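You operate a simulated robot arm through the tools that you are given. There is no shell and no other tool. Be economical: measure what you need, move in short steps, check, and stop when the job is done.

You are at the controls of a simulated two-armed robot. One attempt, no reset.

TASK
Put the green cap button in the steel bowl. Take the yellow reader that says "47" from the build bench top and leave it on the yellow out mark. Stack the lemon red box from the build bench top on top of the lime red box. Put the blue box labelled "mint" from the build bench top on top of the labelled carton there and the blue box marked "cedar" on the shelf under the fill bench. Put the steel coil marked "L" from the top of the panel bench on the box side of the packing bench. Take the silver can from the top of the panel bench and put it in the inside of the silver good tray. Take the parcel on the top of the panel bench and put it away on the loading bench. Any order will do. Set down upright: yellow reader, blue box, steel coil, silver can, parcel.

It is judged by the outcome, as a careful person would: the job done as asked, and still so three seconds after it is handed in. It fails if anything else is knocked over, pushed out of place, dropped, spilled or broken. A push-on lid holds only when it is set on centred and level and pressed home; a screw cap is set on level and turned clockwise until tight.

THE ROBOT
Two 6-joint arms with two-finger parallel grippers on one trunk, on a base that drives. Base frame: it is fixed to the floor where the robot stands at the start and does not move with it; the origin is under the middle of the robot, x ahead of it, y to its left, z up; the surface under the hand at the start is at about z = 0.84. Units: m, rad, N and s.
The left shoulder is at the start at [-0.077, 0.177, 0.832], the right one opposite. With the tool pointing down near the work surface each hand reaches from about 0.1 to 0.72 m from the robot's upright axis, wherever it stands, measured 20 degrees to its own side. Places, roughly: blue box [3.5, 2.75, 1]; box side of the packing bench [3.7, 6.4, 0.8]; green cap button (3x3x4 cm) [0.6, 0, 0.9]; inside of the silver good tray (15x15 cm) [2.62, 7.56, 0.86]; labelled carton [3.5, 2.75, 1]; loading bench [-7.4, 8, 0.8]; parcel [6, 5.25, 0.75]; red box [3.25, 3, 1]; shelf under the fill bench [1, 0.5, 0.2]; silver can [6, 5, 0.75]; steel bowl (17x17x7 cm) [0.4, 0.2, 0.9]; steel coil [4.5, 4.25, 0.75]; yellow out mark (16x17 cm) [5.88, 5.32, 0.8]; yellow reader [3, 2.75, 0.75]. Payload 1.57 kg a hand.
Tool frame (each hand has its own): the origin (TCP) lies between the finger pads and is the grasp point; the fingertips stand 0.03 m ahead of it; z points along the fingers, y is the line along which they close. Largest opening 0.08 m; finger width 0.017, thickness 0.012; the body of the gripper, 0.04 by 0.082 m, starts 0.08 m behind the TCP.
Orientation is told as [roll, pitch, yaw] about the base's x, y, z axes, in that order, counted from this pose: with the fingers straight down and closing along the base's y, the tool's x points along the base's -x, its y along +y and its z along -z.

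THE INTERFACE
- The arms move only by the tool move_arm. It takes "left_steps", "right_steps" or both (then of equal length, played together; a hand with none holds still); each is a list of rows, each an object of numbers (a shift or turn left out is 0, a gripper value left out holds the last): "x", "y", "z": the shift along the tool's x, y, z in m; "rx", "ry", "rz": the turn, a rotation vector about the tool's x, y, z in rad; "fingers": the opening, from 0 (shut) to 1 (fully open). In form: [{"x": .., "y": .., "z": .., "rx": .., "ry": .., "rz": .., "fingers": ..}, ...]. A call has 1 to 20 rows; each row shifts and turns the commanded pose from where the row before left it, along the tool's axes as they then stand. A row lasts 0.2 s, in which the tool goes at most 0.05 m and 0.15 rad; a call with a longer step from one row to the next is refused whole, and so is a gripper value outside its range. Where a pose cannot be reached the arm comes as near as it can. A force on the tool above 40 N (or 10 N above the force at the start of the call, whichever is more), or a blocked arm, ends the call early, and 0.2 s more pass. The fingers move at their own pace (about 0.072 m/s each) and stop on an object; they squeeze with about 24 N. The grip force told is the motor's: it shows also when the fingers shut on nothing. Time passes only in rows, and 0.2 s behind the last, so rows that do not move let the fingers close. It gives the time, the measured TCP pose, the force on the tool (base axes), the opening and the grip force at its end, in the units of the frame above (readings bear some noise), with the torque about the TCP (base axes, N m) and any sound that the robot's microphone picked up.
- Cameras (640 x 400 px; columns grow to the right, rows downward): "scene" is now at [0.0267, 0.0034, 1.5425]; the picture's right is [0.07, -1.00, 0.00], its down [-0.86, -0.06, -0.51] and it looks along [0.51, 0.04, -0.86] (base axes); focal length 256 px, centre (320, 200). "left" rides on the left gripper at [0.072, 0.007, -0.122] in its tool frame; the picture's right is [-0.09, 1.00, 0.00], its down [-0.84, -0.08, -0.54] and it looks along [-0.54, -0.05, 0.84] (tool axes); focal length 238 px, centre (320, 200). "right" rides on the right gripper at [0.072, -0.007, -0.122] in its tool frame; the picture's right is [0.09, 1.00, 0.00], its down [-0.84, 0.08, -0.54] and it looks along [-0.54, 0.05, 0.84] (tool axes); focal length 238 px, centre (320, 200).
- grab_frame(camera): a new picture of that camera. The clock stands still meanwhile.
- slide_trunk(by): slides the trunk up (or, below 0, down) by that many m; the arms and the scene camera ride with it, the base frame stays. It gives what a move gives, with no picture.
- base_move(legs): drives the robot by 1 to 6 legs, each [ahead, left, turn to the left] in m, m and rad, along the robot's own axes; the way and the turn of a leg run together, so that a leg with both is an arc; at most 1.5 m and 3.142 rad a leg. The arms and the cameras ride along, it lands a little off, and it stops where it bumps. It gives what a move gives.
- pan_tilt(pan, tilt): turns the head with the scene camera to pan (to the left, within 2.496 rad either way) and tilt (down, from -0.506 to 1.204), counted from straight ahead of the robot. It gives what a move gives.
- point_at(camera, pixels): for up to 12 pixels [column, row] of the newest picture of that camera ("zoom" is the newest enlarged one), the place [x, y, z] in the base frame of the surface seen there, good to about 0.002 m. The clock stands still meanwhile.
- inspect(camera, box): a new picture of the part [left, top, right, bottom] of that camera's present view, enlarged. The clock stands still meanwhile.
- close_job(): hands the job in; it is judged then, once.

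Keep the steps short. Do not move on a guess: measure, check each grasp and each placing, and mend mistakes. In all there are 322 turns and 216 pictures (those below and enlarged ones count). Leave the grippers open and the arms clear of the work at the hand-in unless told otherwise, and finish with a single line.

The tools are called after "Request:" as a command line: name --argument value ..., lists and objects as JSON in quotes. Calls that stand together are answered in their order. move_arm: Moves the arms, as the interface text tells. Its arguments: {"type":"object","properties":{"left_steps":{"type":"array","items":{"type":"object","properties":{"x":{"type":"number"},"y":{"type":"number"},"z":{"type":"number"},"rx":{"type":"number"},"ry":{"type":"number"},"rz":{"type":"number"},"fingers":{"type":"number"}}}},"right_steps":{"type":"array","items":{"type":"object","properties":{"x":{"type":"number"},"y":{"type":"number"},"z":{"type":"number"},"rx":{"type":"number"},"ry":{"type":"number"},"rz":{"type":"number"},"fingers":{"type":"number"}}}}},"required":[]} The other tools are called the same way: slide_trunk (by) slides the trunk up or down; base_move (legs) drives the base; pan_tilt (pan, tilt) turns the head that bears the scene camera; grab_frame (camera) takes a picture; point_at (camera, pixels) gives the place of the surface under pixels of a picture; inspect (camera, box) takes an enlarged picture of a part of a camera's view; close_job () hands the job in.

At the start:

```text
t: 0.0
left_tcp_pos: [0.3735, 0.2983, 1.1549]
left_orientation: [0.002, 0.001, 0.0]
left_force: [0.3, -0.5, -0.1]
left_torque: [-0.01, 0.03, 0.0]
left_opening: 0.0799
left_finger_force: 0.2
right_tcp_pos: [0.4008, -0.105, 1.1236]
right_orientation: [-0.002, 0.0, 0.0]
right_force: [-0.8, -0.3, 0.3]
right_torque: [0.01, 0.02, 0.01]
right_opening: 0.0801
right_finger_force: 0.0
trunk travel left (down, up): [-0.275, 0.053]
robot x, y, heading: [-0.0026, 0.0016, -0.002]
head pan, tilt: [0.072, 1.037]
```

scene: 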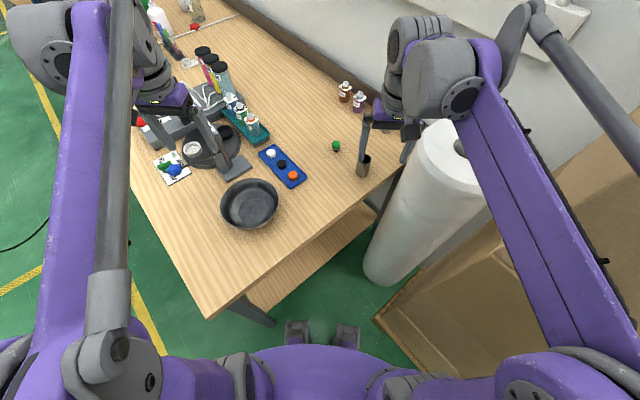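
right: 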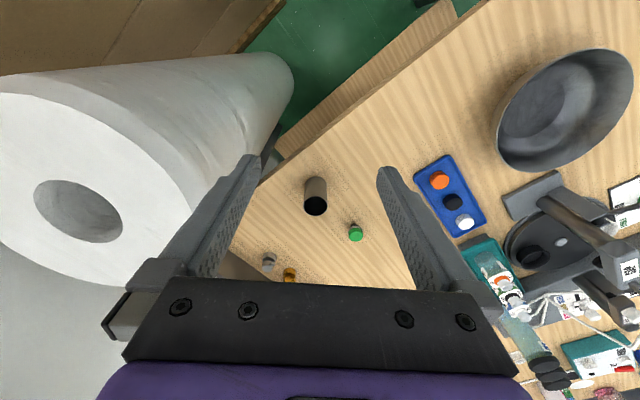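
left: 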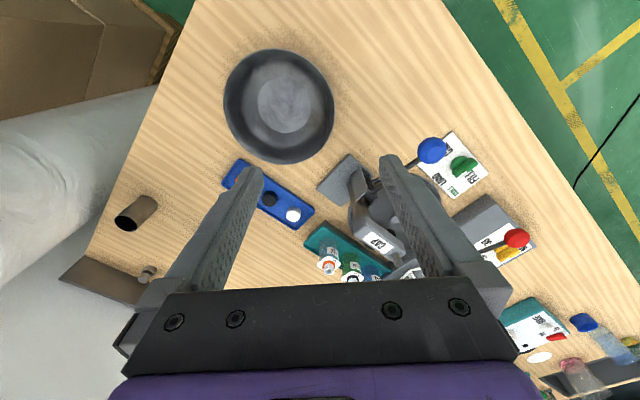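

I'll start by measuring the small green object at scene (336,146), the bowl at (250,203), and the other green thing at (165,167).

Request:
point_at --camera "scene" --pixels '[[336, 146], [336, 152], [250, 210], [222, 205], [278, 205], [165, 167], [363, 165], [282, 165], [345, 95], [420, 180]]'

Request:
inspect --camera "scene" --box '[140, 60, 400, 222]'

Request:
inspect --camera "right" --box '[260, 140, 500, 290]'

```text
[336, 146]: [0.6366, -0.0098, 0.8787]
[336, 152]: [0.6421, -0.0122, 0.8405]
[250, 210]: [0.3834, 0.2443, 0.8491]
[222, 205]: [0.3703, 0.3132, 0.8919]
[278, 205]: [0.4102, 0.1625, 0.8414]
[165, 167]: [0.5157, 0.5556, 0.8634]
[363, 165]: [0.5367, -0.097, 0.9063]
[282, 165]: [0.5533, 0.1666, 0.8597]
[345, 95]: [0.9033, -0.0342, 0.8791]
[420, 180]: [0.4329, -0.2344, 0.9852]
```

```text
2.46 times, centred on (270, 141) of scene
```

zoom: 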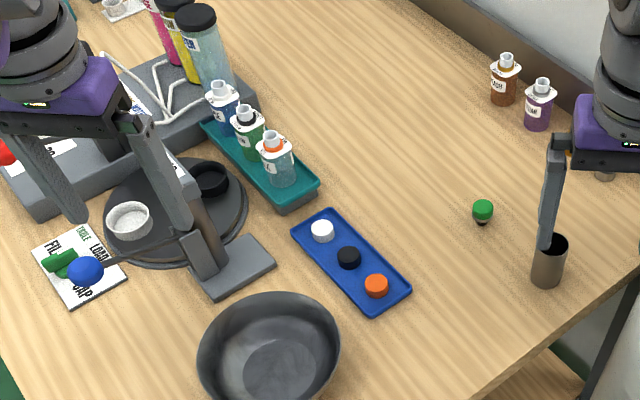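

```text
2.67 times, centred on (380, 215) of right
```

zoom: 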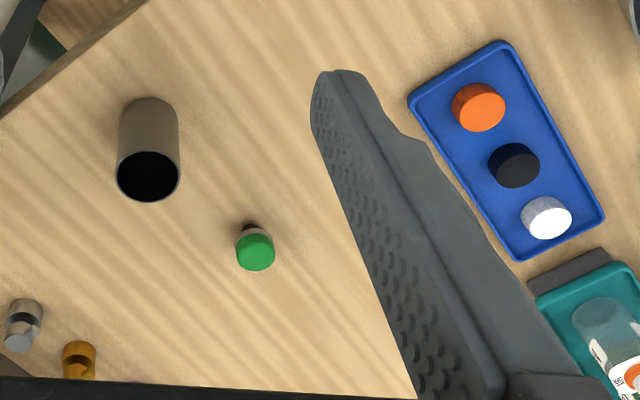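

The green button stands at about (0.643, -0.011), top at z≈0.88. I'll move the right hand above it, then look with the right camera.

Request:
move_arm --right_steps '[{"x": -0.04, "y": 0.016, "z": 0.02, "fingers": 1}, {"x": -0.04, "y": 0.016, "z": 0.02}, {"x": -0.04, "y": 0.016, "z": 0.02}, {"x": -0.04, "y": 0.016, "z": 0.02}, {"x": -0.04, "y": 0.016, "z": 0.02}, {"x": -0.04, "y": 0.015, "z": 0.02}, {}]'

Request:
grab_frame --camera "right"

```text
t: 1.6
left_tcp_pos: [0.3732, 0.2972, 1.157]
left_orientation: [0.001, -0.001, 0.0]
left_force: [-1.1, 0.3, 1.4]
left_torque: [0.0, -0.03, 0.0]
left_opening: 0.0803
left_finger_force: 0.1
right_tcp_pos: [0.6368, -0.0087, 1.0036]
right_orientation: [0.0, -0.001, 0.0]
right_force: [0.0, -0.5, 0.8]
right_torque: [-0.03, 0.0, 0.01]
right_opening: 0.0801
right_finger_force: 0.0
trunk travel left (down, up): [-0.275, 0.053]
robot x, y, heading: [0.0014, 0.0016, -0.0]
head pan, tilt: [0.072, 1.037]
```

```text
210 pictures are left
```

right: 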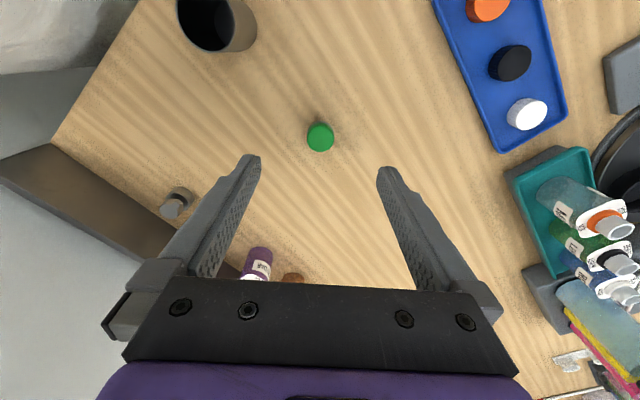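

The button is in view at (320,137). Measuring its top.

Request:
point_at --camera "right" --pixels '[[320, 134], [320, 128], [310, 137], [331, 137], [320, 145], [320, 155]]'

```text
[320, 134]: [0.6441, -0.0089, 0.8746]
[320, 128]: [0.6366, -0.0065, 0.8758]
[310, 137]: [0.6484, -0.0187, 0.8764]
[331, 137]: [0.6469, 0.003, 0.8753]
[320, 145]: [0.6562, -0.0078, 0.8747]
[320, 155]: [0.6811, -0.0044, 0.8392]
```

Centre (0.6465, -0.008), top 0.875, table 0.839. Descend to TCP z≈0.876 and close.

Request:
move_arm --right_steps '[{"x": -0.0095, "z": 0.04}, {"z": 0.04}, {"z": 0.03}, {"z": 0.017}, {}, {"fingers": 0.15}, {"fingers": 0}, {}, {}, {}]'

Request:
grab_frame --camera "right"

```text
t: 3.8
left_tcp_pos: [0.3733, 0.2979, 1.1552]
left_orientation: [0.001, -0.001, -0.001]
left_force: [0.0, -0.2, -0.5]
left_torque: [-0.05, -0.03, 0.02]
left_opening: 0.08
left_finger_force: 0.1
right_tcp_pos: [0.6502, -0.0112, 0.8759]
right_orientation: [0.001, -0.001, 0.001]
right_force: [-1.1, -0.1, -0.7]
right_torque: [-0.01, 0.01, 0.02]
right_opening: 0.028
right_finger_force: 23.5
trunk travel left (down, up): [-0.275, 0.053]
robot x, y, heading: [0.0, 0.0011, 0.006]
head pan, tilt: [0.072, 1.037]
```

```text
209 pictures are left
```

right: 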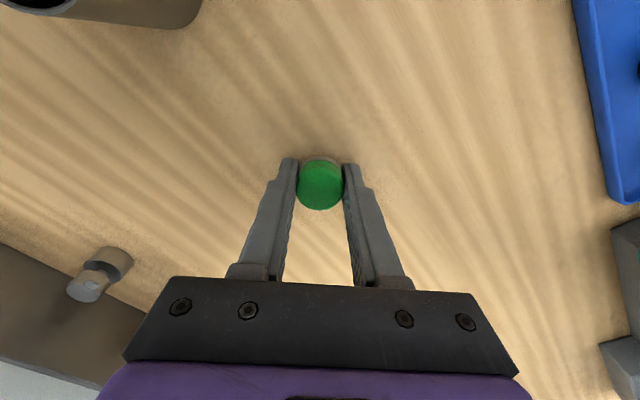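

The button is gripped (2.8 cm). Lift it and move the left arm out to the left at the same time to clear the bowl.

Request:
move_arm --right_steps '[{"z": -0.03}, {"z": -0.04}, {"z": -0.04}, {"z": -0.04}, {}, {}]' --left_steps '[{"y": 0.04}, {"y": 0.045}, {"y": 0.045}, {"y": 0.045}, {"y": 0.045}, {}]'

Request:
grab_frame --camera "scene"

```text
t: 5.2
left_tcp_pos: [0.3756, 0.5156, 1.1614]
left_orientation: [0.003, -0.001, 0.0]
left_force: [0.7, 0.0, 0.6]
left_torque: [-0.01, 0.01, 0.0]
left_opening: 0.0802
left_finger_force: 0.0
right_tcp_pos: [0.637, -0.0133, 1.0096]
right_orientation: [0.001, 0.0, 0.001]
right_force: [0.8, -0.1, -0.5]
right_torque: [0.0, 0.02, 0.03]
right_opening: 0.0001
right_finger_force: 21.3
right hand out of reach, approached as far as the arm can: row 3, 4
trunk travel left (down, up): [-0.275, 0.053]
robot x, y, heading: [0.0016, 0.003, 0.0]
head pan, tilt: [0.072, 1.037]
```

```text
208 pictures are left
```

scene: 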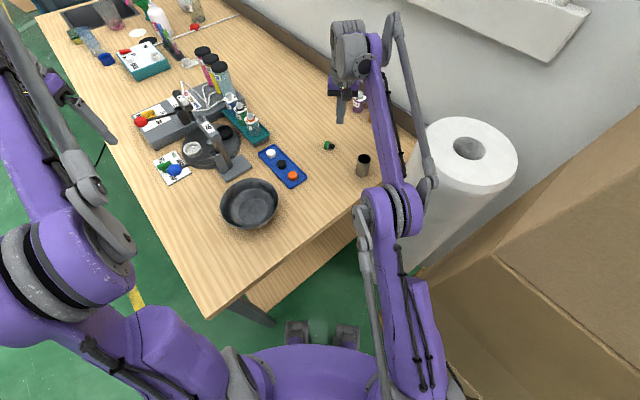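

The grip slipped: opening 0, and the button lies at scene (328,146). Looking closely.

Request:
inspect --camera "scene" --box '[290, 125, 370, 175]'

Request:
point_at --camera "zoom" --pixels '[[280, 150], [300, 160], [320, 170], [340, 180], [310, 195]]'

Request:
grab_frame --camera "right"

```text
8.00 times, centred on (330, 150) of scene
```

zoom: 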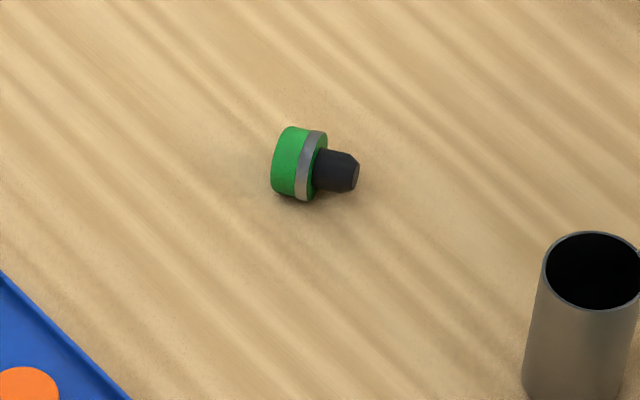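

```text
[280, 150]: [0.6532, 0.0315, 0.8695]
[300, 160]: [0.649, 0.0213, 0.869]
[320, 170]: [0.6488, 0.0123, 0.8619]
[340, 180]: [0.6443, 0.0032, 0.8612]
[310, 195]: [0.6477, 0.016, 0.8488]
```

```text
206 pictures are left
```

right: 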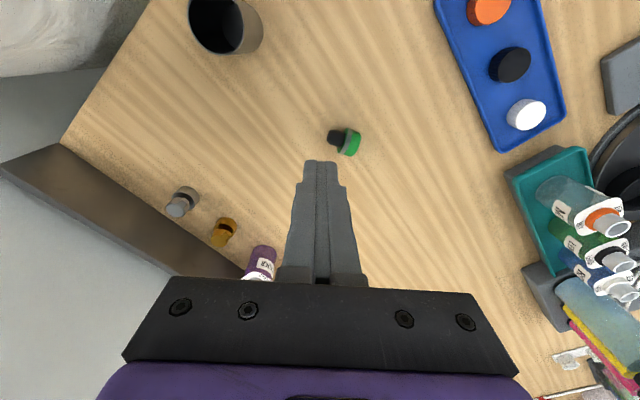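

Request:
inspect --camera "right" --box '[296, 110, 392, 170]'

Request:
point_at --camera "zoom" --pixels '[[225, 165], [250, 180], [275, 190], [330, 200], [350, 215], [390, 130], [330, 290], [400, 220], [430, 220]]'

```text
6.67 times, centred on (344, 140) of right
```

zoom: 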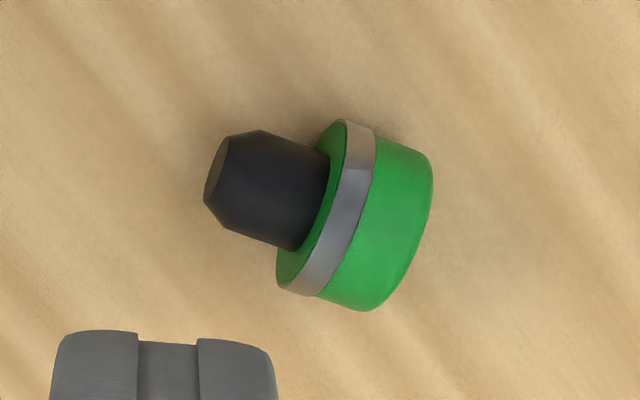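

```text
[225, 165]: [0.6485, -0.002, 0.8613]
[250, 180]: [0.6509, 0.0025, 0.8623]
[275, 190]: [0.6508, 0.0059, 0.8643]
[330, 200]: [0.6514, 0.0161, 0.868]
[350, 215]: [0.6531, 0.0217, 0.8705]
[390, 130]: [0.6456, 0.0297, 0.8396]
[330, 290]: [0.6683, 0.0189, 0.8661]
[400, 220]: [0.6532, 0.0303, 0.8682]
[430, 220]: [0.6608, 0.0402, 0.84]
```

The button lies with axis about 17° off +y toward +x; head centre ≈ (0.654, 0.024). I'll turn the right hand yaw +1.27 rad to close across the head, lowering a bit first.

Request:
move_arm --right_steps '[{"z": 0.03, "fingers": 0.65}, {"z": 0.02, "rz": -0.141}, {"rz": -0.141}, {"rz": -0.141}, {"rz": -0.141}, {"rz": -0.141}, {"rz": -0.141}, {"rz": -0.141}, {"rz": -0.141}, {"rz": -0.141}, {}]'

Request:
grab_frame --camera "right"

```text
t: 7.6
left_tcp_pos: [0.3756, 0.5164, 1.1596]
left_orientation: [0.004, 0.001, 0.001]
left_force: [-0.1, -0.1, -0.3]
left_torque: [-0.01, -0.03, -0.02]
left_opening: 0.0798
left_finger_force: 0.0
right_tcp_pos: [0.634, -0.0132, 0.9621]
right_orientation: [0.0, 0.0, 1.27]
right_force: [0.3, 1.1, 0.8]
right_torque: [-0.04, -0.02, 0.08]
right_opening: 0.0521
right_finger_force: 0.1
trunk travel left (down, up): [-0.275, 0.053]
robot x, y, heading: [-0.0027, -0.0, -0.002]
head pan, tilt: [0.072, 1.037]
```

```text
204 pictures are left
```

right: 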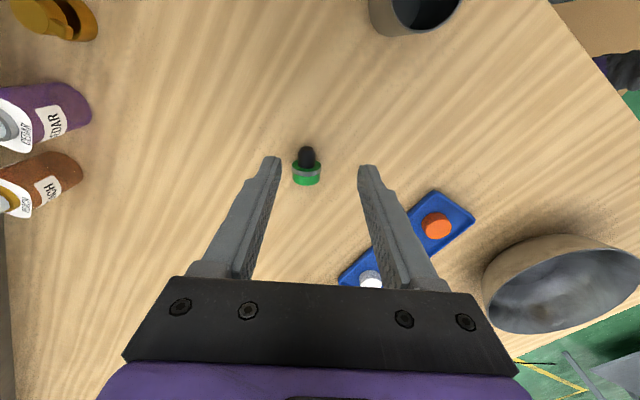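

Request:
point_at --camera "right" --pixels '[[306, 172], [296, 173], [317, 173], [306, 181], [306, 166]]'

```text
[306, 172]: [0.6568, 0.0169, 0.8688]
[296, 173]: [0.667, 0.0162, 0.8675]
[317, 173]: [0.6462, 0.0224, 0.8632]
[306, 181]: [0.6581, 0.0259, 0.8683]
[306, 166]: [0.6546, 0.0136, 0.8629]
```

Request:
move_arm --right_steps '[{"x": -0.042, "y": -0.011}, {"z": 0.035}, {"z": 0.03}, {}]'

Request:
grab_frame --camera "right"

```text
t: 8.6
left_tcp_pos: [0.3767, 0.515, 1.1601]
left_orientation: [0.002, -0.003, 0.003]
left_force: [-0.5, -0.2, 0.4]
left_torque: [-0.03, 0.01, -0.02]
left_opening: 0.0799
left_finger_force: 0.0
right_tcp_pos: [0.6478, 0.0217, 0.895]
right_orientation: [0.0, 0.001, 1.269]
right_force: [-0.8, 0.0, -0.4]
right_torque: [0.01, 0.01, 0.0]
right_opening: 0.0519
right_finger_force: 0.0
right hand out of reach, approached as far as the arm can: row 1
trunk travel left (down, up): [-0.275, 0.053]
robot x, y, heading: [-0.0007, -0.0017, -0.001]
head pan, tilt: [0.072, 1.037]
```

```text
203 pictures are left
```

right: 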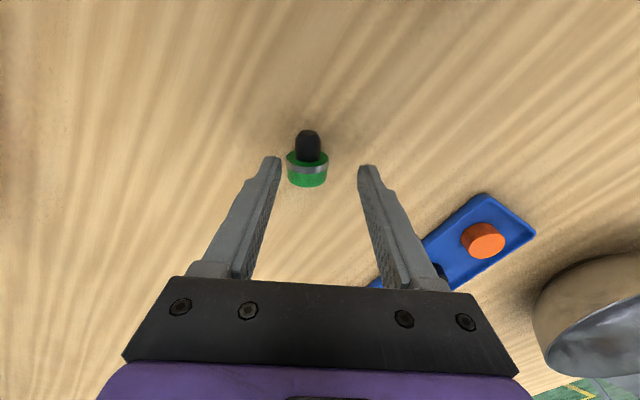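

Request:
move_arm --right_steps '[{"z": 0.01}, {"x": -0.005, "y": -0.008}, {"z": 0.012}, {}]'

Request:
grab_frame --camera "right"

```text
t: 9.6
left_tcp_pos: [0.3776, 0.5167, 1.1604]
left_orientation: [0.002, 0.0, 0.001]
left_force: [0.8, 0.2, -0.6]
left_torque: [-0.02, 0.01, -0.02]
left_opening: 0.0801
left_finger_force: 0.0
right_tcp_pos: [0.6571, 0.0235, 0.8721]
right_orientation: [-0.001, 0.0, 1.269]
right_force: [0.1, -0.4, 0.6]
right_torque: [0.0, 0.01, 0.0]
right_opening: 0.052
right_finger_force: 0.1
trunk travel left (down, up): [-0.275, 0.053]
robot x, y, heading: [-0.0011, -0.0008, 0.005]
head pan, tilt: [0.072, 1.037]
```

```text
202 pictures are left
```

right: 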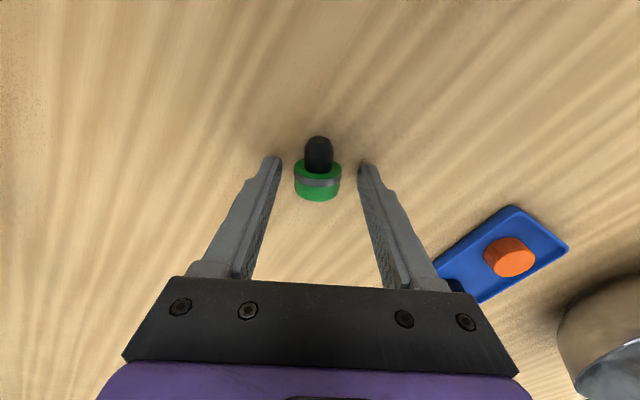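

Well centred. Close the fingers, then lift a little.

Request:
move_arm --right_steps '[{"fingers": 0.3}, {"fingers": 0}, {}, {}, {"z": -0.01}, {"z": -0.01}, {}]'

Request:
grab_frame --camera "right"

```text
t: 11.2
left_tcp_pos: [0.376, 0.5156, 1.1612]
left_orientation: [0.001, 0.001, 0.001]
left_force: [0.1, -0.2, 0.4]
left_torque: [0.03, 0.0, 0.04]
left_opening: 0.0798
left_finger_force: 0.1
right_tcp_pos: [0.6548, 0.0226, 0.8905]
right_orientation: [0.0, 0.0, 1.268]
right_force: [0.0, 0.0, -0.7]
right_torque: [0.0, 0.01, 0.0]
right_opening: 0.028
right_finger_force: 24.0
trunk travel left (down, up): [-0.275, 0.053]
robot x, y, heading: [0.0015, -0.0008, 0.004]
head pan, tilt: [0.072, 1.037]
```

```text
201 pictures are left
```

right: 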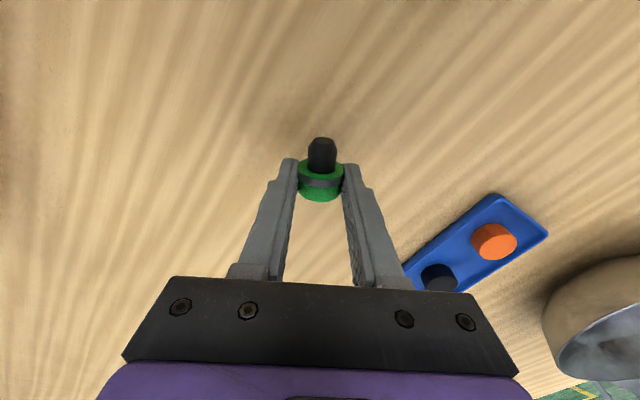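

Held at 2.8 cm. Lift while retracting toward the robot, and measure the bowl rim.

Request:
move_arm --right_steps '[{"z": -0.01, "x": 0.005, "y": 0.015}, {"z": -0.02, "x": 0.006, "y": 0.02}, {"z": -0.025, "x": 0.006, "y": 0.02}, {"z": -0.03, "x": 0.006, "y": 0.02}, {"z": -0.03, "x": 0.006, "y": 0.02}, {}]'

Request:
grab_frame --camera "scene"

Request:
point_at --camera "scene" --pixels '[[223, 204], [276, 200], [249, 181], [251, 225], [250, 210]]'

```text
t: 12.6
left_tcp_pos: [0.3771, 0.5161, 1.1602]
left_orientation: [0.001, 0.0, 0.0]
left_force: [0.4, -0.4, -0.2]
left_torque: [-0.05, 0.01, 0.0]
left_opening: 0.08
left_finger_force: 0.0
right_tcp_pos: [0.5559, 0.0223, 1.0057]
right_orientation: [-0.002, -0.002, 1.269]
right_force: [-0.5, -0.2, -0.5]
right_torque: [0.01, 0.01, 0.0]
right_opening: 0.0277
right_finger_force: 24.2
trunk travel left (down, up): [-0.275, 0.053]
robot x, y, heading: [0.0031, 0.0008, -0.002]
head pan, tilt: [0.072, 1.037]
```

```text
200 pictures are left
```

scene: 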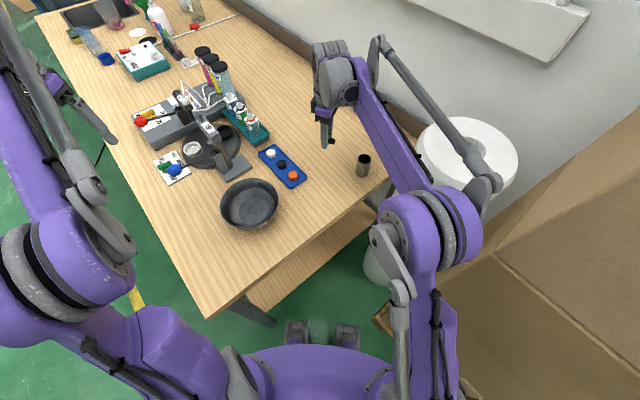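

```text
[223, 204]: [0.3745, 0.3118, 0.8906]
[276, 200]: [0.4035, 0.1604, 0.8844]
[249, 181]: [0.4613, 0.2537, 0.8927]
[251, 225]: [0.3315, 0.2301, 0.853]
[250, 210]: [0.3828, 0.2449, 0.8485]
```

Bowl centre ≈ (0.392, 0.236), rim z 0.892. Move over it at z≈1.0.

Request:
move_arm --right_steps '[{"x": -0.022, "y": 0.0317}, {"x": -0.022, "y": 0.0317}, {"x": -0.022, "y": 0.0317}, {"x": -0.022, "y": 0.0317}, {"x": -0.022, "y": 0.0317}, {"x": -0.022, "y": 0.0317}, {"x": -0.022, "y": 0.0317}, {}]'

Request:
grab_frame --camera "right"

```text
t: 14.4
left_tcp_pos: [0.3775, 0.5158, 1.1588]
left_orientation: [0.004, 0.0, 0.0]
left_force: [-0.2, 0.3, 0.5]
left_torque: [0.0, 0.02, 0.0]
left_opening: 0.0798
left_finger_force: 0.2
right_tcp_pos: [0.3904, 0.2381, 1.0054]
right_orientation: [-0.001, 0.001, 1.269]
right_force: [0.3, 0.2, -0.2]
right_torque: [0.0, 0.02, 0.03]
right_opening: 0.028
right_finger_force: 24.6
trunk travel left (down, up): [-0.275, 0.053]
robot x, y, heading: [0.0033, -0.0001, 0.001]
head pan, tilt: [0.072, 1.037]
```

```text
199 pictures are left
```

right: 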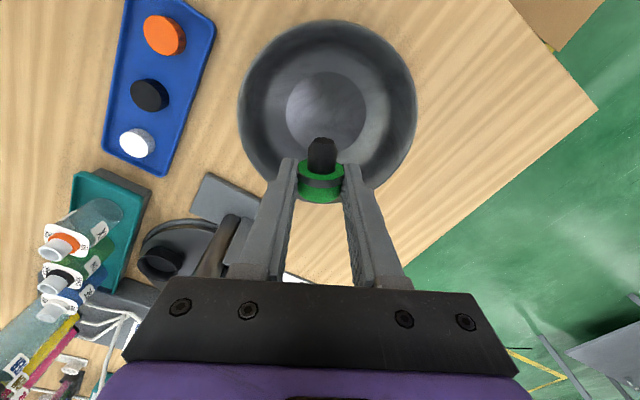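

Request:
point_at --camera "right" --pixels '[[235, 235], [215, 200], [250, 215], [325, 35], [330, 105], [415, 105], [240, 105]]'

```text
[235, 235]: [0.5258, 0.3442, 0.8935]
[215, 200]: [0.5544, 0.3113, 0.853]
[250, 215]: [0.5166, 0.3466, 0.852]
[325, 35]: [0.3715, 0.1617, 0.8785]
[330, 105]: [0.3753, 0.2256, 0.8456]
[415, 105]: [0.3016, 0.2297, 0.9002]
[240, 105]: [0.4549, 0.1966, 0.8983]
```

Shift slightly to bowl centre and lower to release.

Request:
move_arm --right_steps '[{"x": 0.0087, "y": 0.0078, "z": 0.02}, {"z": 0.03}, {"z": 0.03}, {"z": 0.02}, {"z": 0.013}, {}, {"fingers": 0.4}, {"fingers": 0.7}, {}, {"z": -0.03}, {"z": -0.04}, {"z": -0.04}, {"z": -0.03}]'

Request:
grab_frame --camera "right"

```text
t: 17.2
left_tcp_pos: [0.3769, 0.5152, 1.1607]
left_orientation: [0.002, -0.002, 0.002]
left_force: [-0.3, -0.2, -0.1]
left_torque: [0.01, -0.03, -0.02]
left_opening: 0.0804
left_finger_force: 0.1
right_tcp_pos: [0.3787, 0.2267, 1.0336]
right_orientation: [0.0, 0.0, 1.271]
right_force: [-0.1, -0.5, 0.8]
right_torque: [-0.04, 0.01, -0.01]
right_opening: 0.0561
right_finger_force: 0.0
trunk travel left (down, up): [-0.275, 0.053]
robot x, y, heading: [-0.0009, -0.0011, 0.002]
head pan, tilt: [0.072, 1.037]
```

```text
198 pictures are left
```

right: 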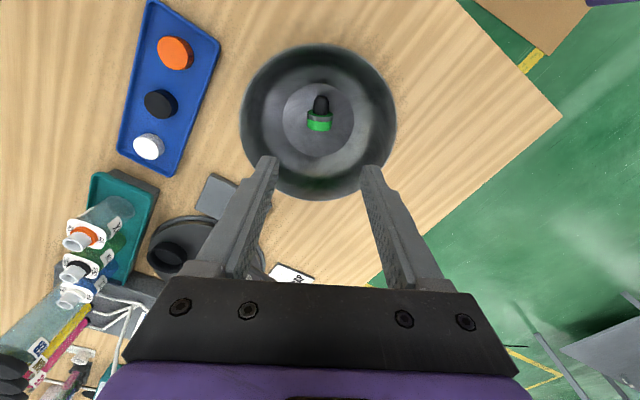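

The button is in the bowl. Tuck both arms in and rotate the right hand back, then look around with the head.

Request:
move_arm --right_steps '[{"x": 0.03, "y": 0.0, "z": -0.03, "rz": 0.141}, {"x": 0.04, "z": -0.02, "rz": 0.141}, {"x": 0.04, "z": -0.02, "rz": 0.141}, {"x": 0.04, "z": -0.02, "rz": 0.141}, {"x": 0.04, "rz": 0.141}, {"x": 0.04, "rz": 0.141}, {"x": 0.03, "y": -0.03, "rz": 0.141}, {"y": -0.04, "rz": 0.141}, {"y": -0.045, "rz": 0.141}, {"y": -0.045}, {}]' --left_steps '[{}, {}, {}, {}, {}, {}, {"y": -0.04}, {"y": -0.04, "x": 0.03}, {"y": -0.04, "x": 0.04}, {"y": -0.04, "x": 0.04}, {"y": -0.04}]'

Request:
pan_tilt --pan 0.8 --tilt 0.35

Request:
grab_frame --camera "scene"

```text
refused: row 9 steps farther than a row can; nothing moved
```

```text
t: 18.3
left_tcp_pos: [0.3757, 0.5171, 1.1601]
left_orientation: [0.004, 0.001, 0.001]
left_force: [0.1, 1.1, -0.5]
left_torque: [0.02, 0.03, 0.01]
left_opening: 0.0798
left_finger_force: 0.1
right_tcp_pos: [0.3779, 0.2278, 1.0337]
right_orientation: [0.0, -0.001, 1.269]
right_force: [-0.2, 0.6, 0.8]
right_torque: [-0.05, 0.0, 0.0]
right_opening: 0.0562
right_finger_force: 0.0
trunk travel left (down, up): [-0.275, 0.053]
robot x, y, heading: [0.0022, 0.0014, -0.005]
head pan, tilt: [0.799, 0.351]
```

```text
197 pictures are left
```

scene: 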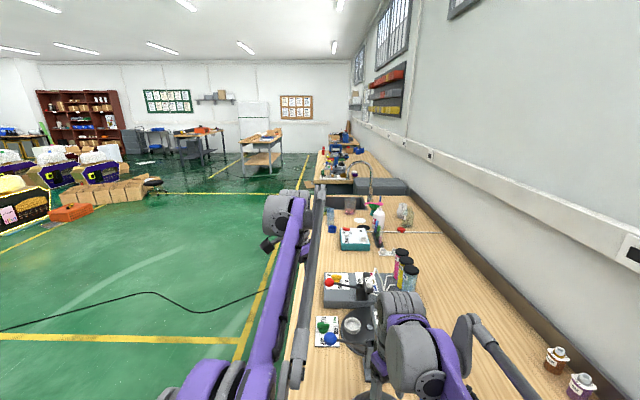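

The benches run along the 45° diagonal. Retry the tuck with smaller steps.

Request:
move_arm --right_steps '[{"x": 0.03, "z": -0.03, "rz": 0.141}, {"x": 0.04, "z": -0.02, "rz": 0.141}, {"x": 0.04, "z": -0.02, "rz": 0.141}, {"x": 0.04, "z": -0.02, "rz": 0.141}, {"x": 0.04, "rz": 0.141}, {"x": 0.03, "rz": 0.141}, {"x": 0.02, "y": -0.03, "rz": 0.141}, {"y": -0.03, "rz": 0.141}, {"y": -0.035, "rz": 0.141}, {"y": -0.035}, {}]' --left_steps '[{}, {}, {}, {}, {}, {}, {"y": -0.035}, {"y": -0.035, "x": 0.02}, {"y": -0.035, "x": 0.02}, {"y": -0.035, "x": 0.03}, {}]'

Request:
pan_tilt --pan 0.8 --tilt 0.7

Request:
grab_frame --camera "scene"

```text
t: 20.7
left_tcp_pos: [0.3068, 0.3807, 1.1559]
left_orientation: [0.001, 0.0, 0.003]
left_force: [-0.5, 0.1, -0.1]
left_torque: [-0.04, 0.02, -0.03]
left_opening: 0.0799
left_finger_force: 0.0
right_tcp_pos: [0.2565, -0.0724, 1.1199]
right_orientation: [0.0, 0.0, -0.001]
right_force: [0.2, 0.4, 0.9]
right_torque: [0.0, 0.02, 0.0]
right_opening: 0.0559
right_finger_force: 0.0
trunk travel left (down, up): [-0.275, 0.053]
robot x, y, heading: [0.0008, 0.0013, 0.0]
head pan, tilt: [0.799, 0.351]
```

```text
t: 21.5
left_tcp_pos: [0.3072, 0.3794, 1.1563]
left_orientation: [0.001, -0.003, -0.001]
left_force: [-0.4, -0.4, 0.1]
left_torque: [0.0, -0.01, 0.0]
left_opening: 0.0798
left_finger_force: 0.0
right_tcp_pos: [0.2555, -0.0751, 1.1221]
right_orientation: [0.0, 0.0, -0.001]
right_force: [-0.6, 0.7, 0.0]
right_torque: [-0.01, 0.03, 0.03]
right_opening: 0.056
right_finger_force: 0.0
trunk travel left (down, up): [-0.275, 0.053]
robot x, y, heading: [-0.001, -0.0001, 0.003]
head pan, tilt: [0.799, 0.7]
```

```text
196 pictures are left
```

scene: 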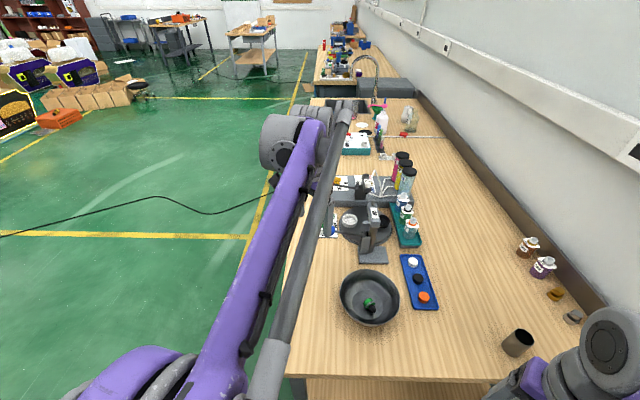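

Request:
point_at --camera "scene" --pixels '[[291, 372], [317, 240], [313, 110], [318, 85], [325, 55], [430, 95], [245, 236], [293, 100], [235, 45], [385, 78], [150, 20], [90, 97]]'

Request:
inspect --camera "scene" --box '[140, 0, 440, 188]'

```text
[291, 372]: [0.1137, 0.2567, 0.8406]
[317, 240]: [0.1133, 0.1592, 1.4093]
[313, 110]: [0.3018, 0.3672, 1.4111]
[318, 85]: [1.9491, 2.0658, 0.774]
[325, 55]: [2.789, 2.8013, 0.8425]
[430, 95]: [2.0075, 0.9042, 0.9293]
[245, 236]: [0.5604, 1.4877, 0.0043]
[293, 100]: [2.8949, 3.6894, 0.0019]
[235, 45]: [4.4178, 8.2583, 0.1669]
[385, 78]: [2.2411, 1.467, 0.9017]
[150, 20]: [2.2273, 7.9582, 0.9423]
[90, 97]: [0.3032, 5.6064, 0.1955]
```

```text
2.13 times, centred on (290, 94) of scene
```

zoom: 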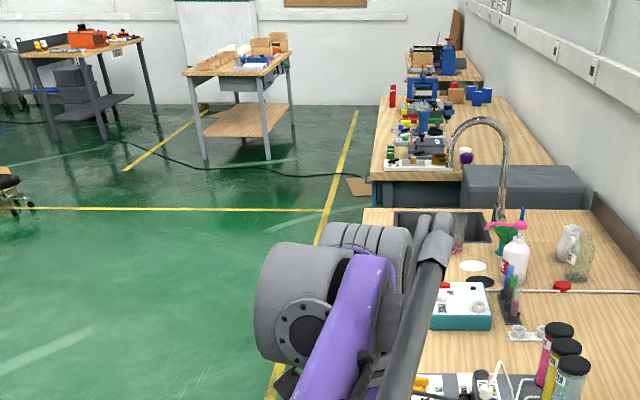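

Request:
point_at --camera "scene" --pixels '[[307, 87], [304, 90], [300, 80], [312, 90], [275, 150], [250, 85], [345, 30], [360, 45]]'

Request:
base_move --legs '[[-0.46, 0.46, 0], [0, 0, -0.785]]'

Request:
pan_tilt --pan 1.4 --tilt 0.45

Request:
grab_frame --camera "scene"

```text
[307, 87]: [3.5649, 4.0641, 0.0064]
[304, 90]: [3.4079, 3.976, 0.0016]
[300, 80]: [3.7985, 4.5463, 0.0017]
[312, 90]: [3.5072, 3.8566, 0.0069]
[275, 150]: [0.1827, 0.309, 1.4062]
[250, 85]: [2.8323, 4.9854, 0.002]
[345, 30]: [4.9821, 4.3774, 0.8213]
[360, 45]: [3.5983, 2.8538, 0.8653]
```

```text
t: 28.1
left_tcp_pos: [0.0287, 0.5158, 1.1567]
left_orientation: [0.001, -0.002, -0.775]
left_force: [-0.2, -0.2, 0.4]
left_torque: [0.02, -0.01, 0.04]
left_opening: 0.0801
left_finger_force: 0.1
right_tcp_pos: [-0.325, 0.2287, 1.1206]
right_orientation: [0.0, 0.001, -0.775]
right_force: [-0.2, 1.0, -0.2]
right_torque: [-0.05, -0.04, -0.01]
right_opening: 0.056
right_finger_force: 0.0
trunk travel left (down, up): [-0.275, 0.053]
robot x, y, heading: [-0.458, 0.4605, -0.779]
head pan, tilt: [0.799, 0.7]
```

```text
t: 29.1
left_tcp_pos: [0.0264, 0.5158, 1.1572]
left_orientation: [0.001, -0.002, -0.778]
left_force: [-0.9, 0.3, 0.2]
left_torque: [0.02, 0.0, 0.0]
left_opening: 0.0799
left_finger_force: 0.1
right_tcp_pos: [-0.3268, 0.2281, 1.1204]
right_orientation: [-0.001, -0.001, -0.775]
right_force: [-0.3, 0.4, 0.2]
right_torque: [0.05, 0.02, 0.03]
right_opening: 0.0559
right_finger_force: 0.0
trunk travel left (down, up): [-0.275, 0.053]
robot x, y, heading: [-0.46, 0.4618, -0.775]
head pan, tilt: [1.4, 0.45]
```

```text
194 pictures are left
```

scene: 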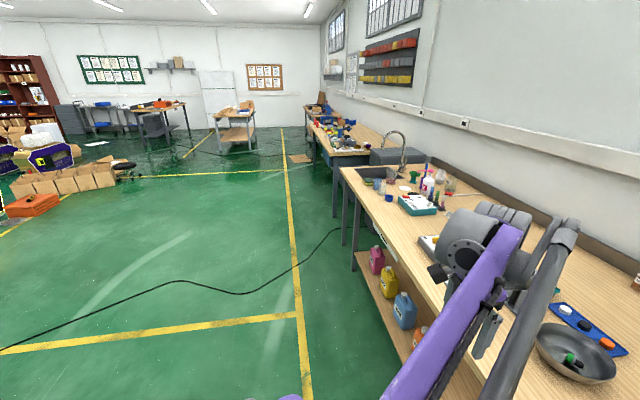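

The aisle lane is clear. Drive left along the benches to the build bench.

Request:
base_move --legs '[[0, 1.5, 0], [0, 1.5, 0], [0, 1.2, 0]]'

Request:
pan_tilt --pan 0.0 --tilt 0.7

Request:
grab_frame --camera "scene"

```text
t: 65.0
left_tcp_pos: [3.0912, 3.2425, 1.157]
left_orientation: [0.002, -0.002, -0.848]
left_force: [-0.9, 0.1, 0.7]
left_torque: [0.02, -0.01, 0.0]
left_opening: 0.08
left_finger_force: 0.1
right_tcp_pos: [2.7184, 2.98, 1.1212]
right_orientation: [0.0, 0.001, -0.846]
right_force: [1.3, -0.5, -0.4]
right_torque: [0.01, -0.01, -0.01]
right_opening: 0.0563
right_finger_force: 0.1
trunk travel left (down, up): [-0.275, 0.053]
robot x, y, heading: [2.6034, 3.2168, -0.845]
head pan, tilt: [1.4, 0.45]
```

```text
t: 66.5
left_tcp_pos: [3.091, 3.2436, 1.1567]
left_orientation: [0.003, -0.002, -0.848]
left_force: [0.5, 0.4, 0.8]
left_torque: [0.0, 0.03, 0.03]
left_opening: 0.08
left_finger_force: 0.0
right_tcp_pos: [2.7185, 2.9812, 1.1217]
right_orientation: [-0.002, -0.001, -0.846]
right_force: [-0.2, -0.1, 0.2]
right_torque: [-0.01, 0.0, 0.0]
right_opening: 0.056
right_finger_force: 0.0
trunk travel left (down, up): [-0.275, 0.053]
robot x, y, heading: [2.6029, 3.2192, -0.846]
head pan, tilt: [0.0, 0.7]
```

```text
193 pictures are left
```

scene: 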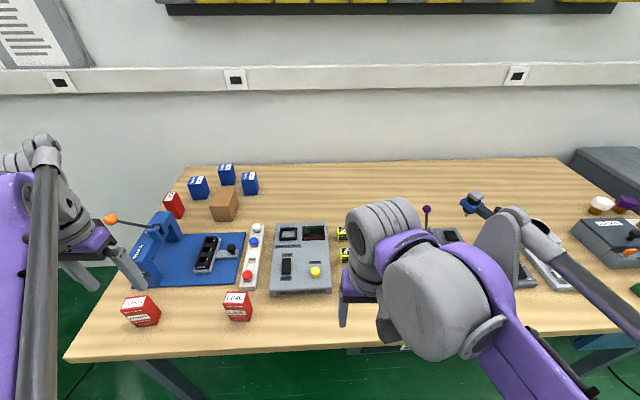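

Request:
inspect --camera "scene" --box '[110, 150, 270, 250]'

Request:
inspect --camera "scene" --box '[110, 240, 430, 340]'

Request:
inspect --camera "scene" --box '[320, 180, 480, 280]'

```text
4.00 times, centred on (190, 200) of scene
```

zoom: 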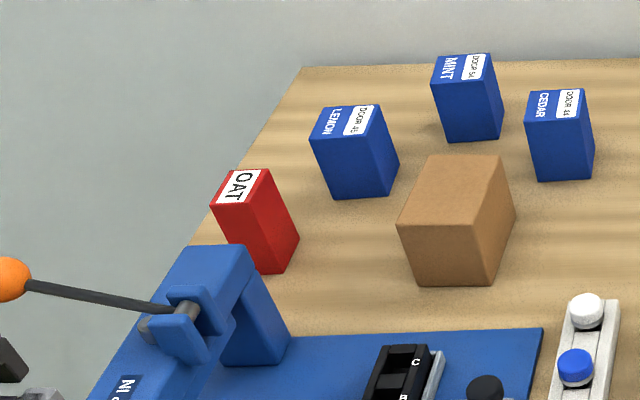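

```text
2.00 times, centred on (270, 290) of scene
```

zoom: 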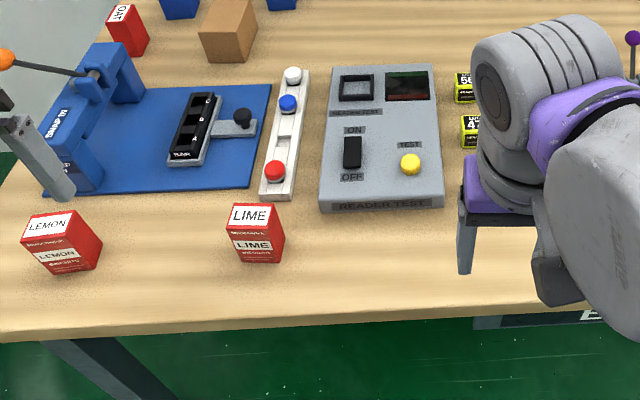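

```text
4.00 times, centred on (400, 230) of scene
```

zoom: 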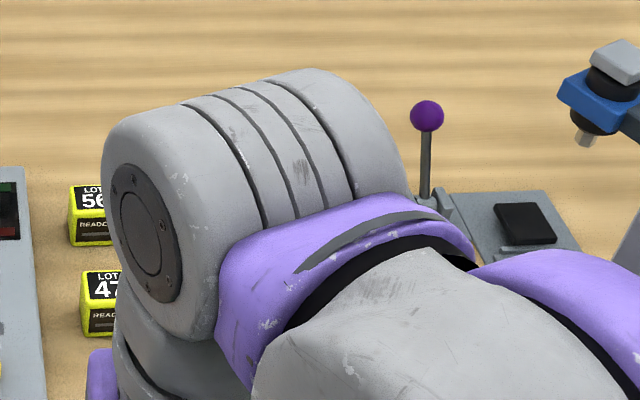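

Everything's visible: red LEMON (140,310), red LIME (238,305), brown carton (224,205), blue MINT (226,173), CEDAR (250,183), reader 47 (345,255). Measure them.

Request:
point_at --camera "scene" --pixels '[[132, 303], [145, 299], [128, 312], [228, 296], [247, 294], [237, 301], [218, 193], [232, 192], [227, 167], [249, 176], [197, 181], [343, 249]]'

Request:
point_at --camera "scene" --pixels '[[100, 320], [200, 350], [192, 168], [400, 340], [173, 198], [270, 210], [150, 240], [200, 250], [345, 232], [240, 320], [148, 325], [222, 215]]'

```text
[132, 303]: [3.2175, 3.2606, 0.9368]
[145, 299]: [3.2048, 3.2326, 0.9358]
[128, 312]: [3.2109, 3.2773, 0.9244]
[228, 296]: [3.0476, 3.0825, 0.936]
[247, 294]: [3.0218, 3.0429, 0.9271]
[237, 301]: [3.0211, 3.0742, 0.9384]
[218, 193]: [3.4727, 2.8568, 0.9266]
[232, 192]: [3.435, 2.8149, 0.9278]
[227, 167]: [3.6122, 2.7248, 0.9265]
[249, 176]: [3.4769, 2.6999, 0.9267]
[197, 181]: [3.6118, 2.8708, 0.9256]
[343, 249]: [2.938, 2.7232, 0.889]
```

```text
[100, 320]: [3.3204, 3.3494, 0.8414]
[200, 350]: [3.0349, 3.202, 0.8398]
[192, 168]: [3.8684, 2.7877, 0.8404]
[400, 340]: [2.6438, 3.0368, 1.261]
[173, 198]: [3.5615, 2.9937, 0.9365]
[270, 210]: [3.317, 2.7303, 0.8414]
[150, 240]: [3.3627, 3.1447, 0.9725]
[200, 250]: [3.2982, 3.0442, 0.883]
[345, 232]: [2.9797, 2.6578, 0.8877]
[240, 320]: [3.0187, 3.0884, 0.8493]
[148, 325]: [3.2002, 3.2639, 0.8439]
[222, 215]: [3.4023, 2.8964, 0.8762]
```

Lemon red first: bring the left hand above it (about (3.21, 3.25)).

Request:
move_arm --left_steps '[{"x": -0.015, "y": 0.02, "z": 0.02}, {"x": -0.02, "y": 0.025, "z": 0.02}, {"x": -0.02, "y": 0.025, "z": 0.02}, {"x": -0.02, "y": 0.023, "z": 0.02}, {}]'

Request:
grab_frame --camera "left"

```text
t: 67.7
left_tcp_pos: [3.2066, 3.2481, 1.0775]
left_orientation: [0.003, 0.0, -0.847]
left_force: [-0.1, 0.2, 0.6]
left_torque: [-0.01, -0.02, -0.01]
left_opening: 0.0799
left_finger_force: 0.1
right_tcp_pos: [2.7173, 2.9803, 1.1206]
right_orientation: [0.001, 0.0, -0.846]
right_force: [0.5, 0.9, 0.1]
right_torque: [-0.01, -0.05, -0.01]
right_opening: 0.0561
right_finger_force: 0.1
trunk travel left (down, up): [-0.275, 0.053]
robot x, y, heading: [2.6068, 3.2234, -0.851]
head pan, tilt: [0.0, 0.7]
```

```text
189 pictures are left
```

left: 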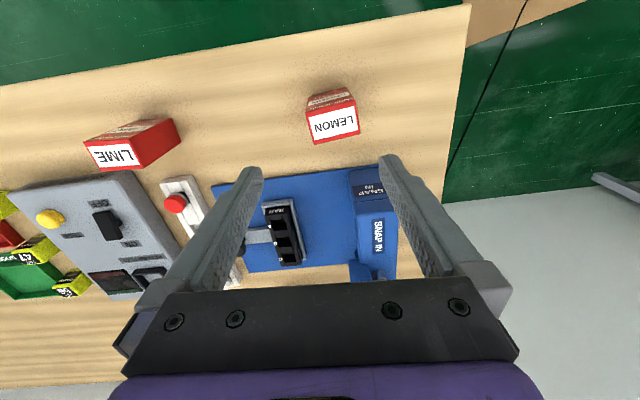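

Request:
inspect --camera "left" --box '[280, 70, 400, 145]'

Request:
point_at --camera "zoom" --pixels '[[145, 240], [185, 375], [425, 330], [390, 200], [290, 285], [150, 140], [380, 110]]'

Request:
inspect --camera "left" --box '[70, 100, 190, 175]'

Request:
point_at --camera "left" --pixels '[[87, 148], [97, 169], [135, 163], [127, 140], [112, 155]]'

```text
5.33 times, centred on (340, 108) of left
```

zoom: 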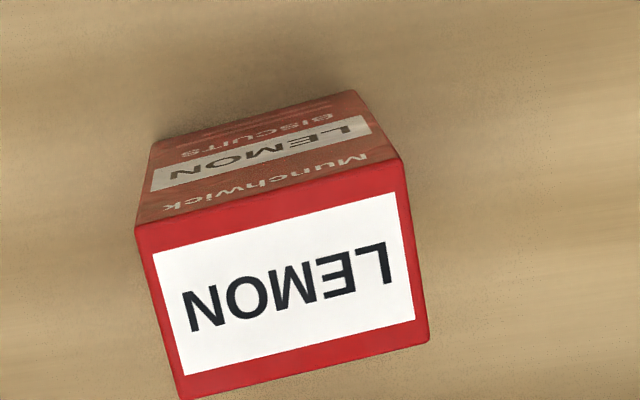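

```text
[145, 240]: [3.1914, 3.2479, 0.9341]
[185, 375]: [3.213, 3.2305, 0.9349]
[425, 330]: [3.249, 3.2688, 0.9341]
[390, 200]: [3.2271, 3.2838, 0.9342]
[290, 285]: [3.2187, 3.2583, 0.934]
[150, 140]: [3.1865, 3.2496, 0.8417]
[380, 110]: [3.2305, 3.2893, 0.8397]
```

```text
5.33 times, centred on (130, 138) of left
```

zoom: 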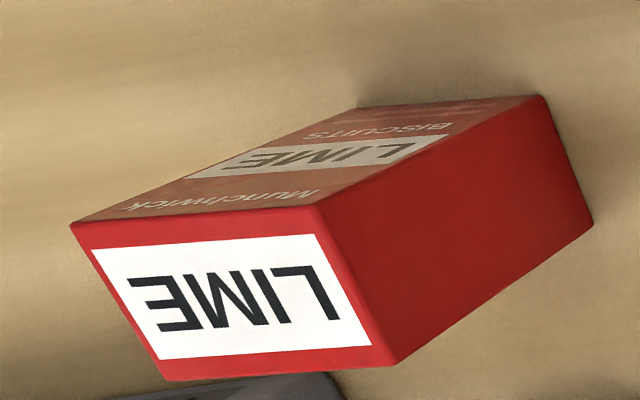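

```text
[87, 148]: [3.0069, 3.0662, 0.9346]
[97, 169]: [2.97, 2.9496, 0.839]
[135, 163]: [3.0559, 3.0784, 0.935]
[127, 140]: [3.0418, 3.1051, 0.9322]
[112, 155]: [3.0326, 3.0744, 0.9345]
```

Request:
point_at --camera "zoom" --pixels '[[80, 232], [168, 368], [382, 355], [314, 216], [235, 298]]'

Request:
move_arm --left_steps '[{"rz": -0.065, "x": 0.0, "y": 0.017, "z": 0.03}, {"z": 0.04}, {"z": 0.02}, {}]'

Request:
grab_frame --camera "left"

```text
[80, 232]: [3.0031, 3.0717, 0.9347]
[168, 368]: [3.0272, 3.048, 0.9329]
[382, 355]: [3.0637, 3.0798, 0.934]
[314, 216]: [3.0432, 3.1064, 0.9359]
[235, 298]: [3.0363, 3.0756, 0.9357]
```

```text
t: 68.7
left_tcp_pos: [3.2218, 3.2616, 0.9857]
left_orientation: [0.002, -0.001, -0.78]
left_force: [-0.4, -0.4, 0.5]
left_torque: [-0.01, -0.02, -0.01]
left_opening: 0.0796
left_finger_force: 0.2
right_tcp_pos: [2.7178, 2.98, 1.1215]
right_orientation: [0.0, 0.0, -0.846]
right_force: [0.1, -0.2, 0.3]
right_torque: [0.01, 0.0, -0.03]
right_opening: 0.0561
right_finger_force: 0.0
trunk travel left (down, up): [-0.275, 0.053]
robot x, y, heading: [2.6001, 3.2218, -0.848]
head pan, tilt: [0.0, 0.7]
```

```text
186 pictures are left
```

left: 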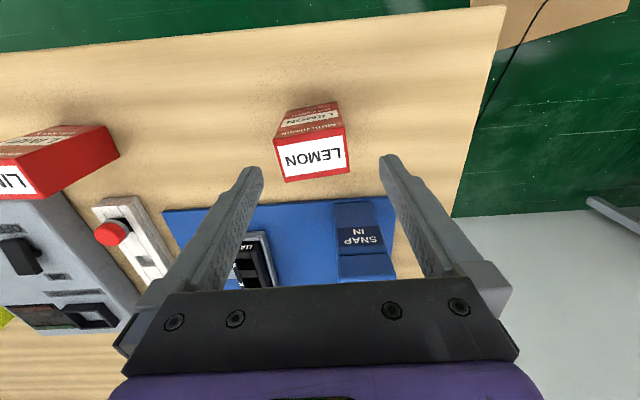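

Lemon centred at (3.2202,3.2578). Descend and grasp across its long side (5 cm).

Request:
move_arm --left_steps '[{"x": -0.0017, "y": -0.004, "z": 0.02}, {"z": 0.03}, {"z": 0.03}, {}, {"fingers": 0.4}, {"fingers": 0.2}, {"fingers": 0}, {}, {}]'

Request:
grab_frame --camera "left"

```text
t: 70.7
left_tcp_pos: [3.2229, 3.2565, 0.9092]
left_orientation: [0.002, -0.003, -0.78]
left_force: [-0.5, -0.2, 0.1]
left_torque: [-0.01, -0.02, 0.01]
left_opening: 0.0557
left_finger_force: 24.0
right_tcp_pos: [2.7189, 2.9807, 1.1207]
right_orientation: [0.001, 0.0, -0.846]
right_force: [-0.8, -1.1, 0.1]
right_torque: [0.02, -0.03, -0.02]
right_opening: 0.0558
right_finger_force: 0.0
trunk travel left (down, up): [-0.275, 0.053]
robot x, y, heading: [2.6059, 3.2198, -0.846]
head pan, tilt: [0.0, 0.7]
```

```text
185 pictures are left
```

left: 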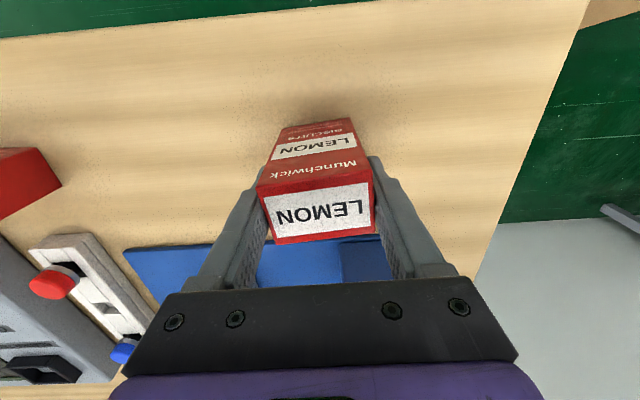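

Gripped. Lift and carry to above LIME.

Request:
move_arm --left_steps '[{"z": -0.02}, {"z": -0.04}, {"z": -0.04}, {"z": -0.04}, {"y": -0.04}, {"y": -0.045}, {"y": -0.045}, {"y": -0.045}, {"y": -0.045}, {"y": -0.0406, "x": 0.0047}, {"rz": 0.07}, {}]'

Request:
grab_frame --camera "left"

Request:
grab_frame --camera "scene"

```text
t: 73.3
left_tcp_pos: [3.0347, 3.0741, 1.0449]
left_orientation: [0.001, -0.004, -0.852]
left_force: [0.1, 0.1, -2.3]
left_torque: [-0.02, 0.01, 0.01]
left_opening: 0.0556
left_finger_force: 24.2
right_tcp_pos: [2.7177, 2.9796, 1.1215]
right_orientation: [-0.001, 0.001, -0.848]
right_force: [-0.1, 0.2, -0.3]
right_torque: [0.01, -0.02, 0.02]
right_opening: 0.056
right_finger_force: 0.0
trunk travel left (down, up): [-0.275, 0.053]
robot x, y, heading: [2.601, 3.2197, -0.847]
head pan, tilt: [0.0, 0.7]
```

```text
184 pictures are left
```

left: 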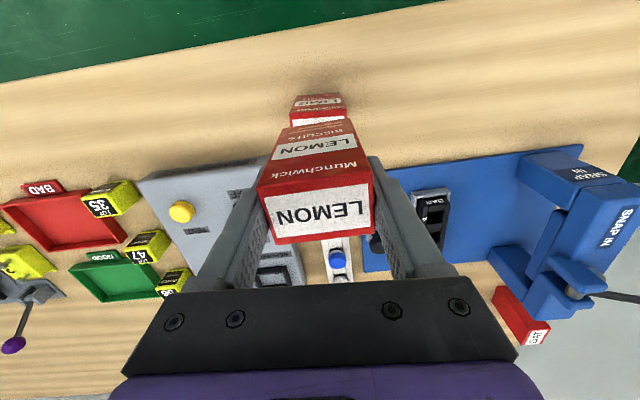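

```text
183 pictures are left
```

scene: 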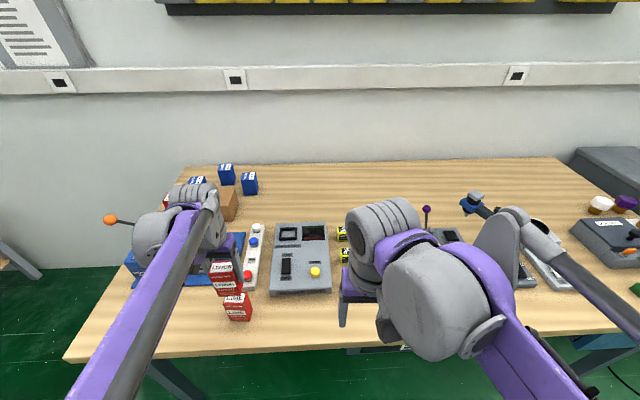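

Request:
point_at --camera "left" --pixels '[[262, 198], [371, 183], [374, 231], [277, 242], [318, 215]]'

```text
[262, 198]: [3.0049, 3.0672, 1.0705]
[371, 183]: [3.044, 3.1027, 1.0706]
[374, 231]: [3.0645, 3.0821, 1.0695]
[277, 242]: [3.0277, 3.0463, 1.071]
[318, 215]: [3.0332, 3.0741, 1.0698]
```

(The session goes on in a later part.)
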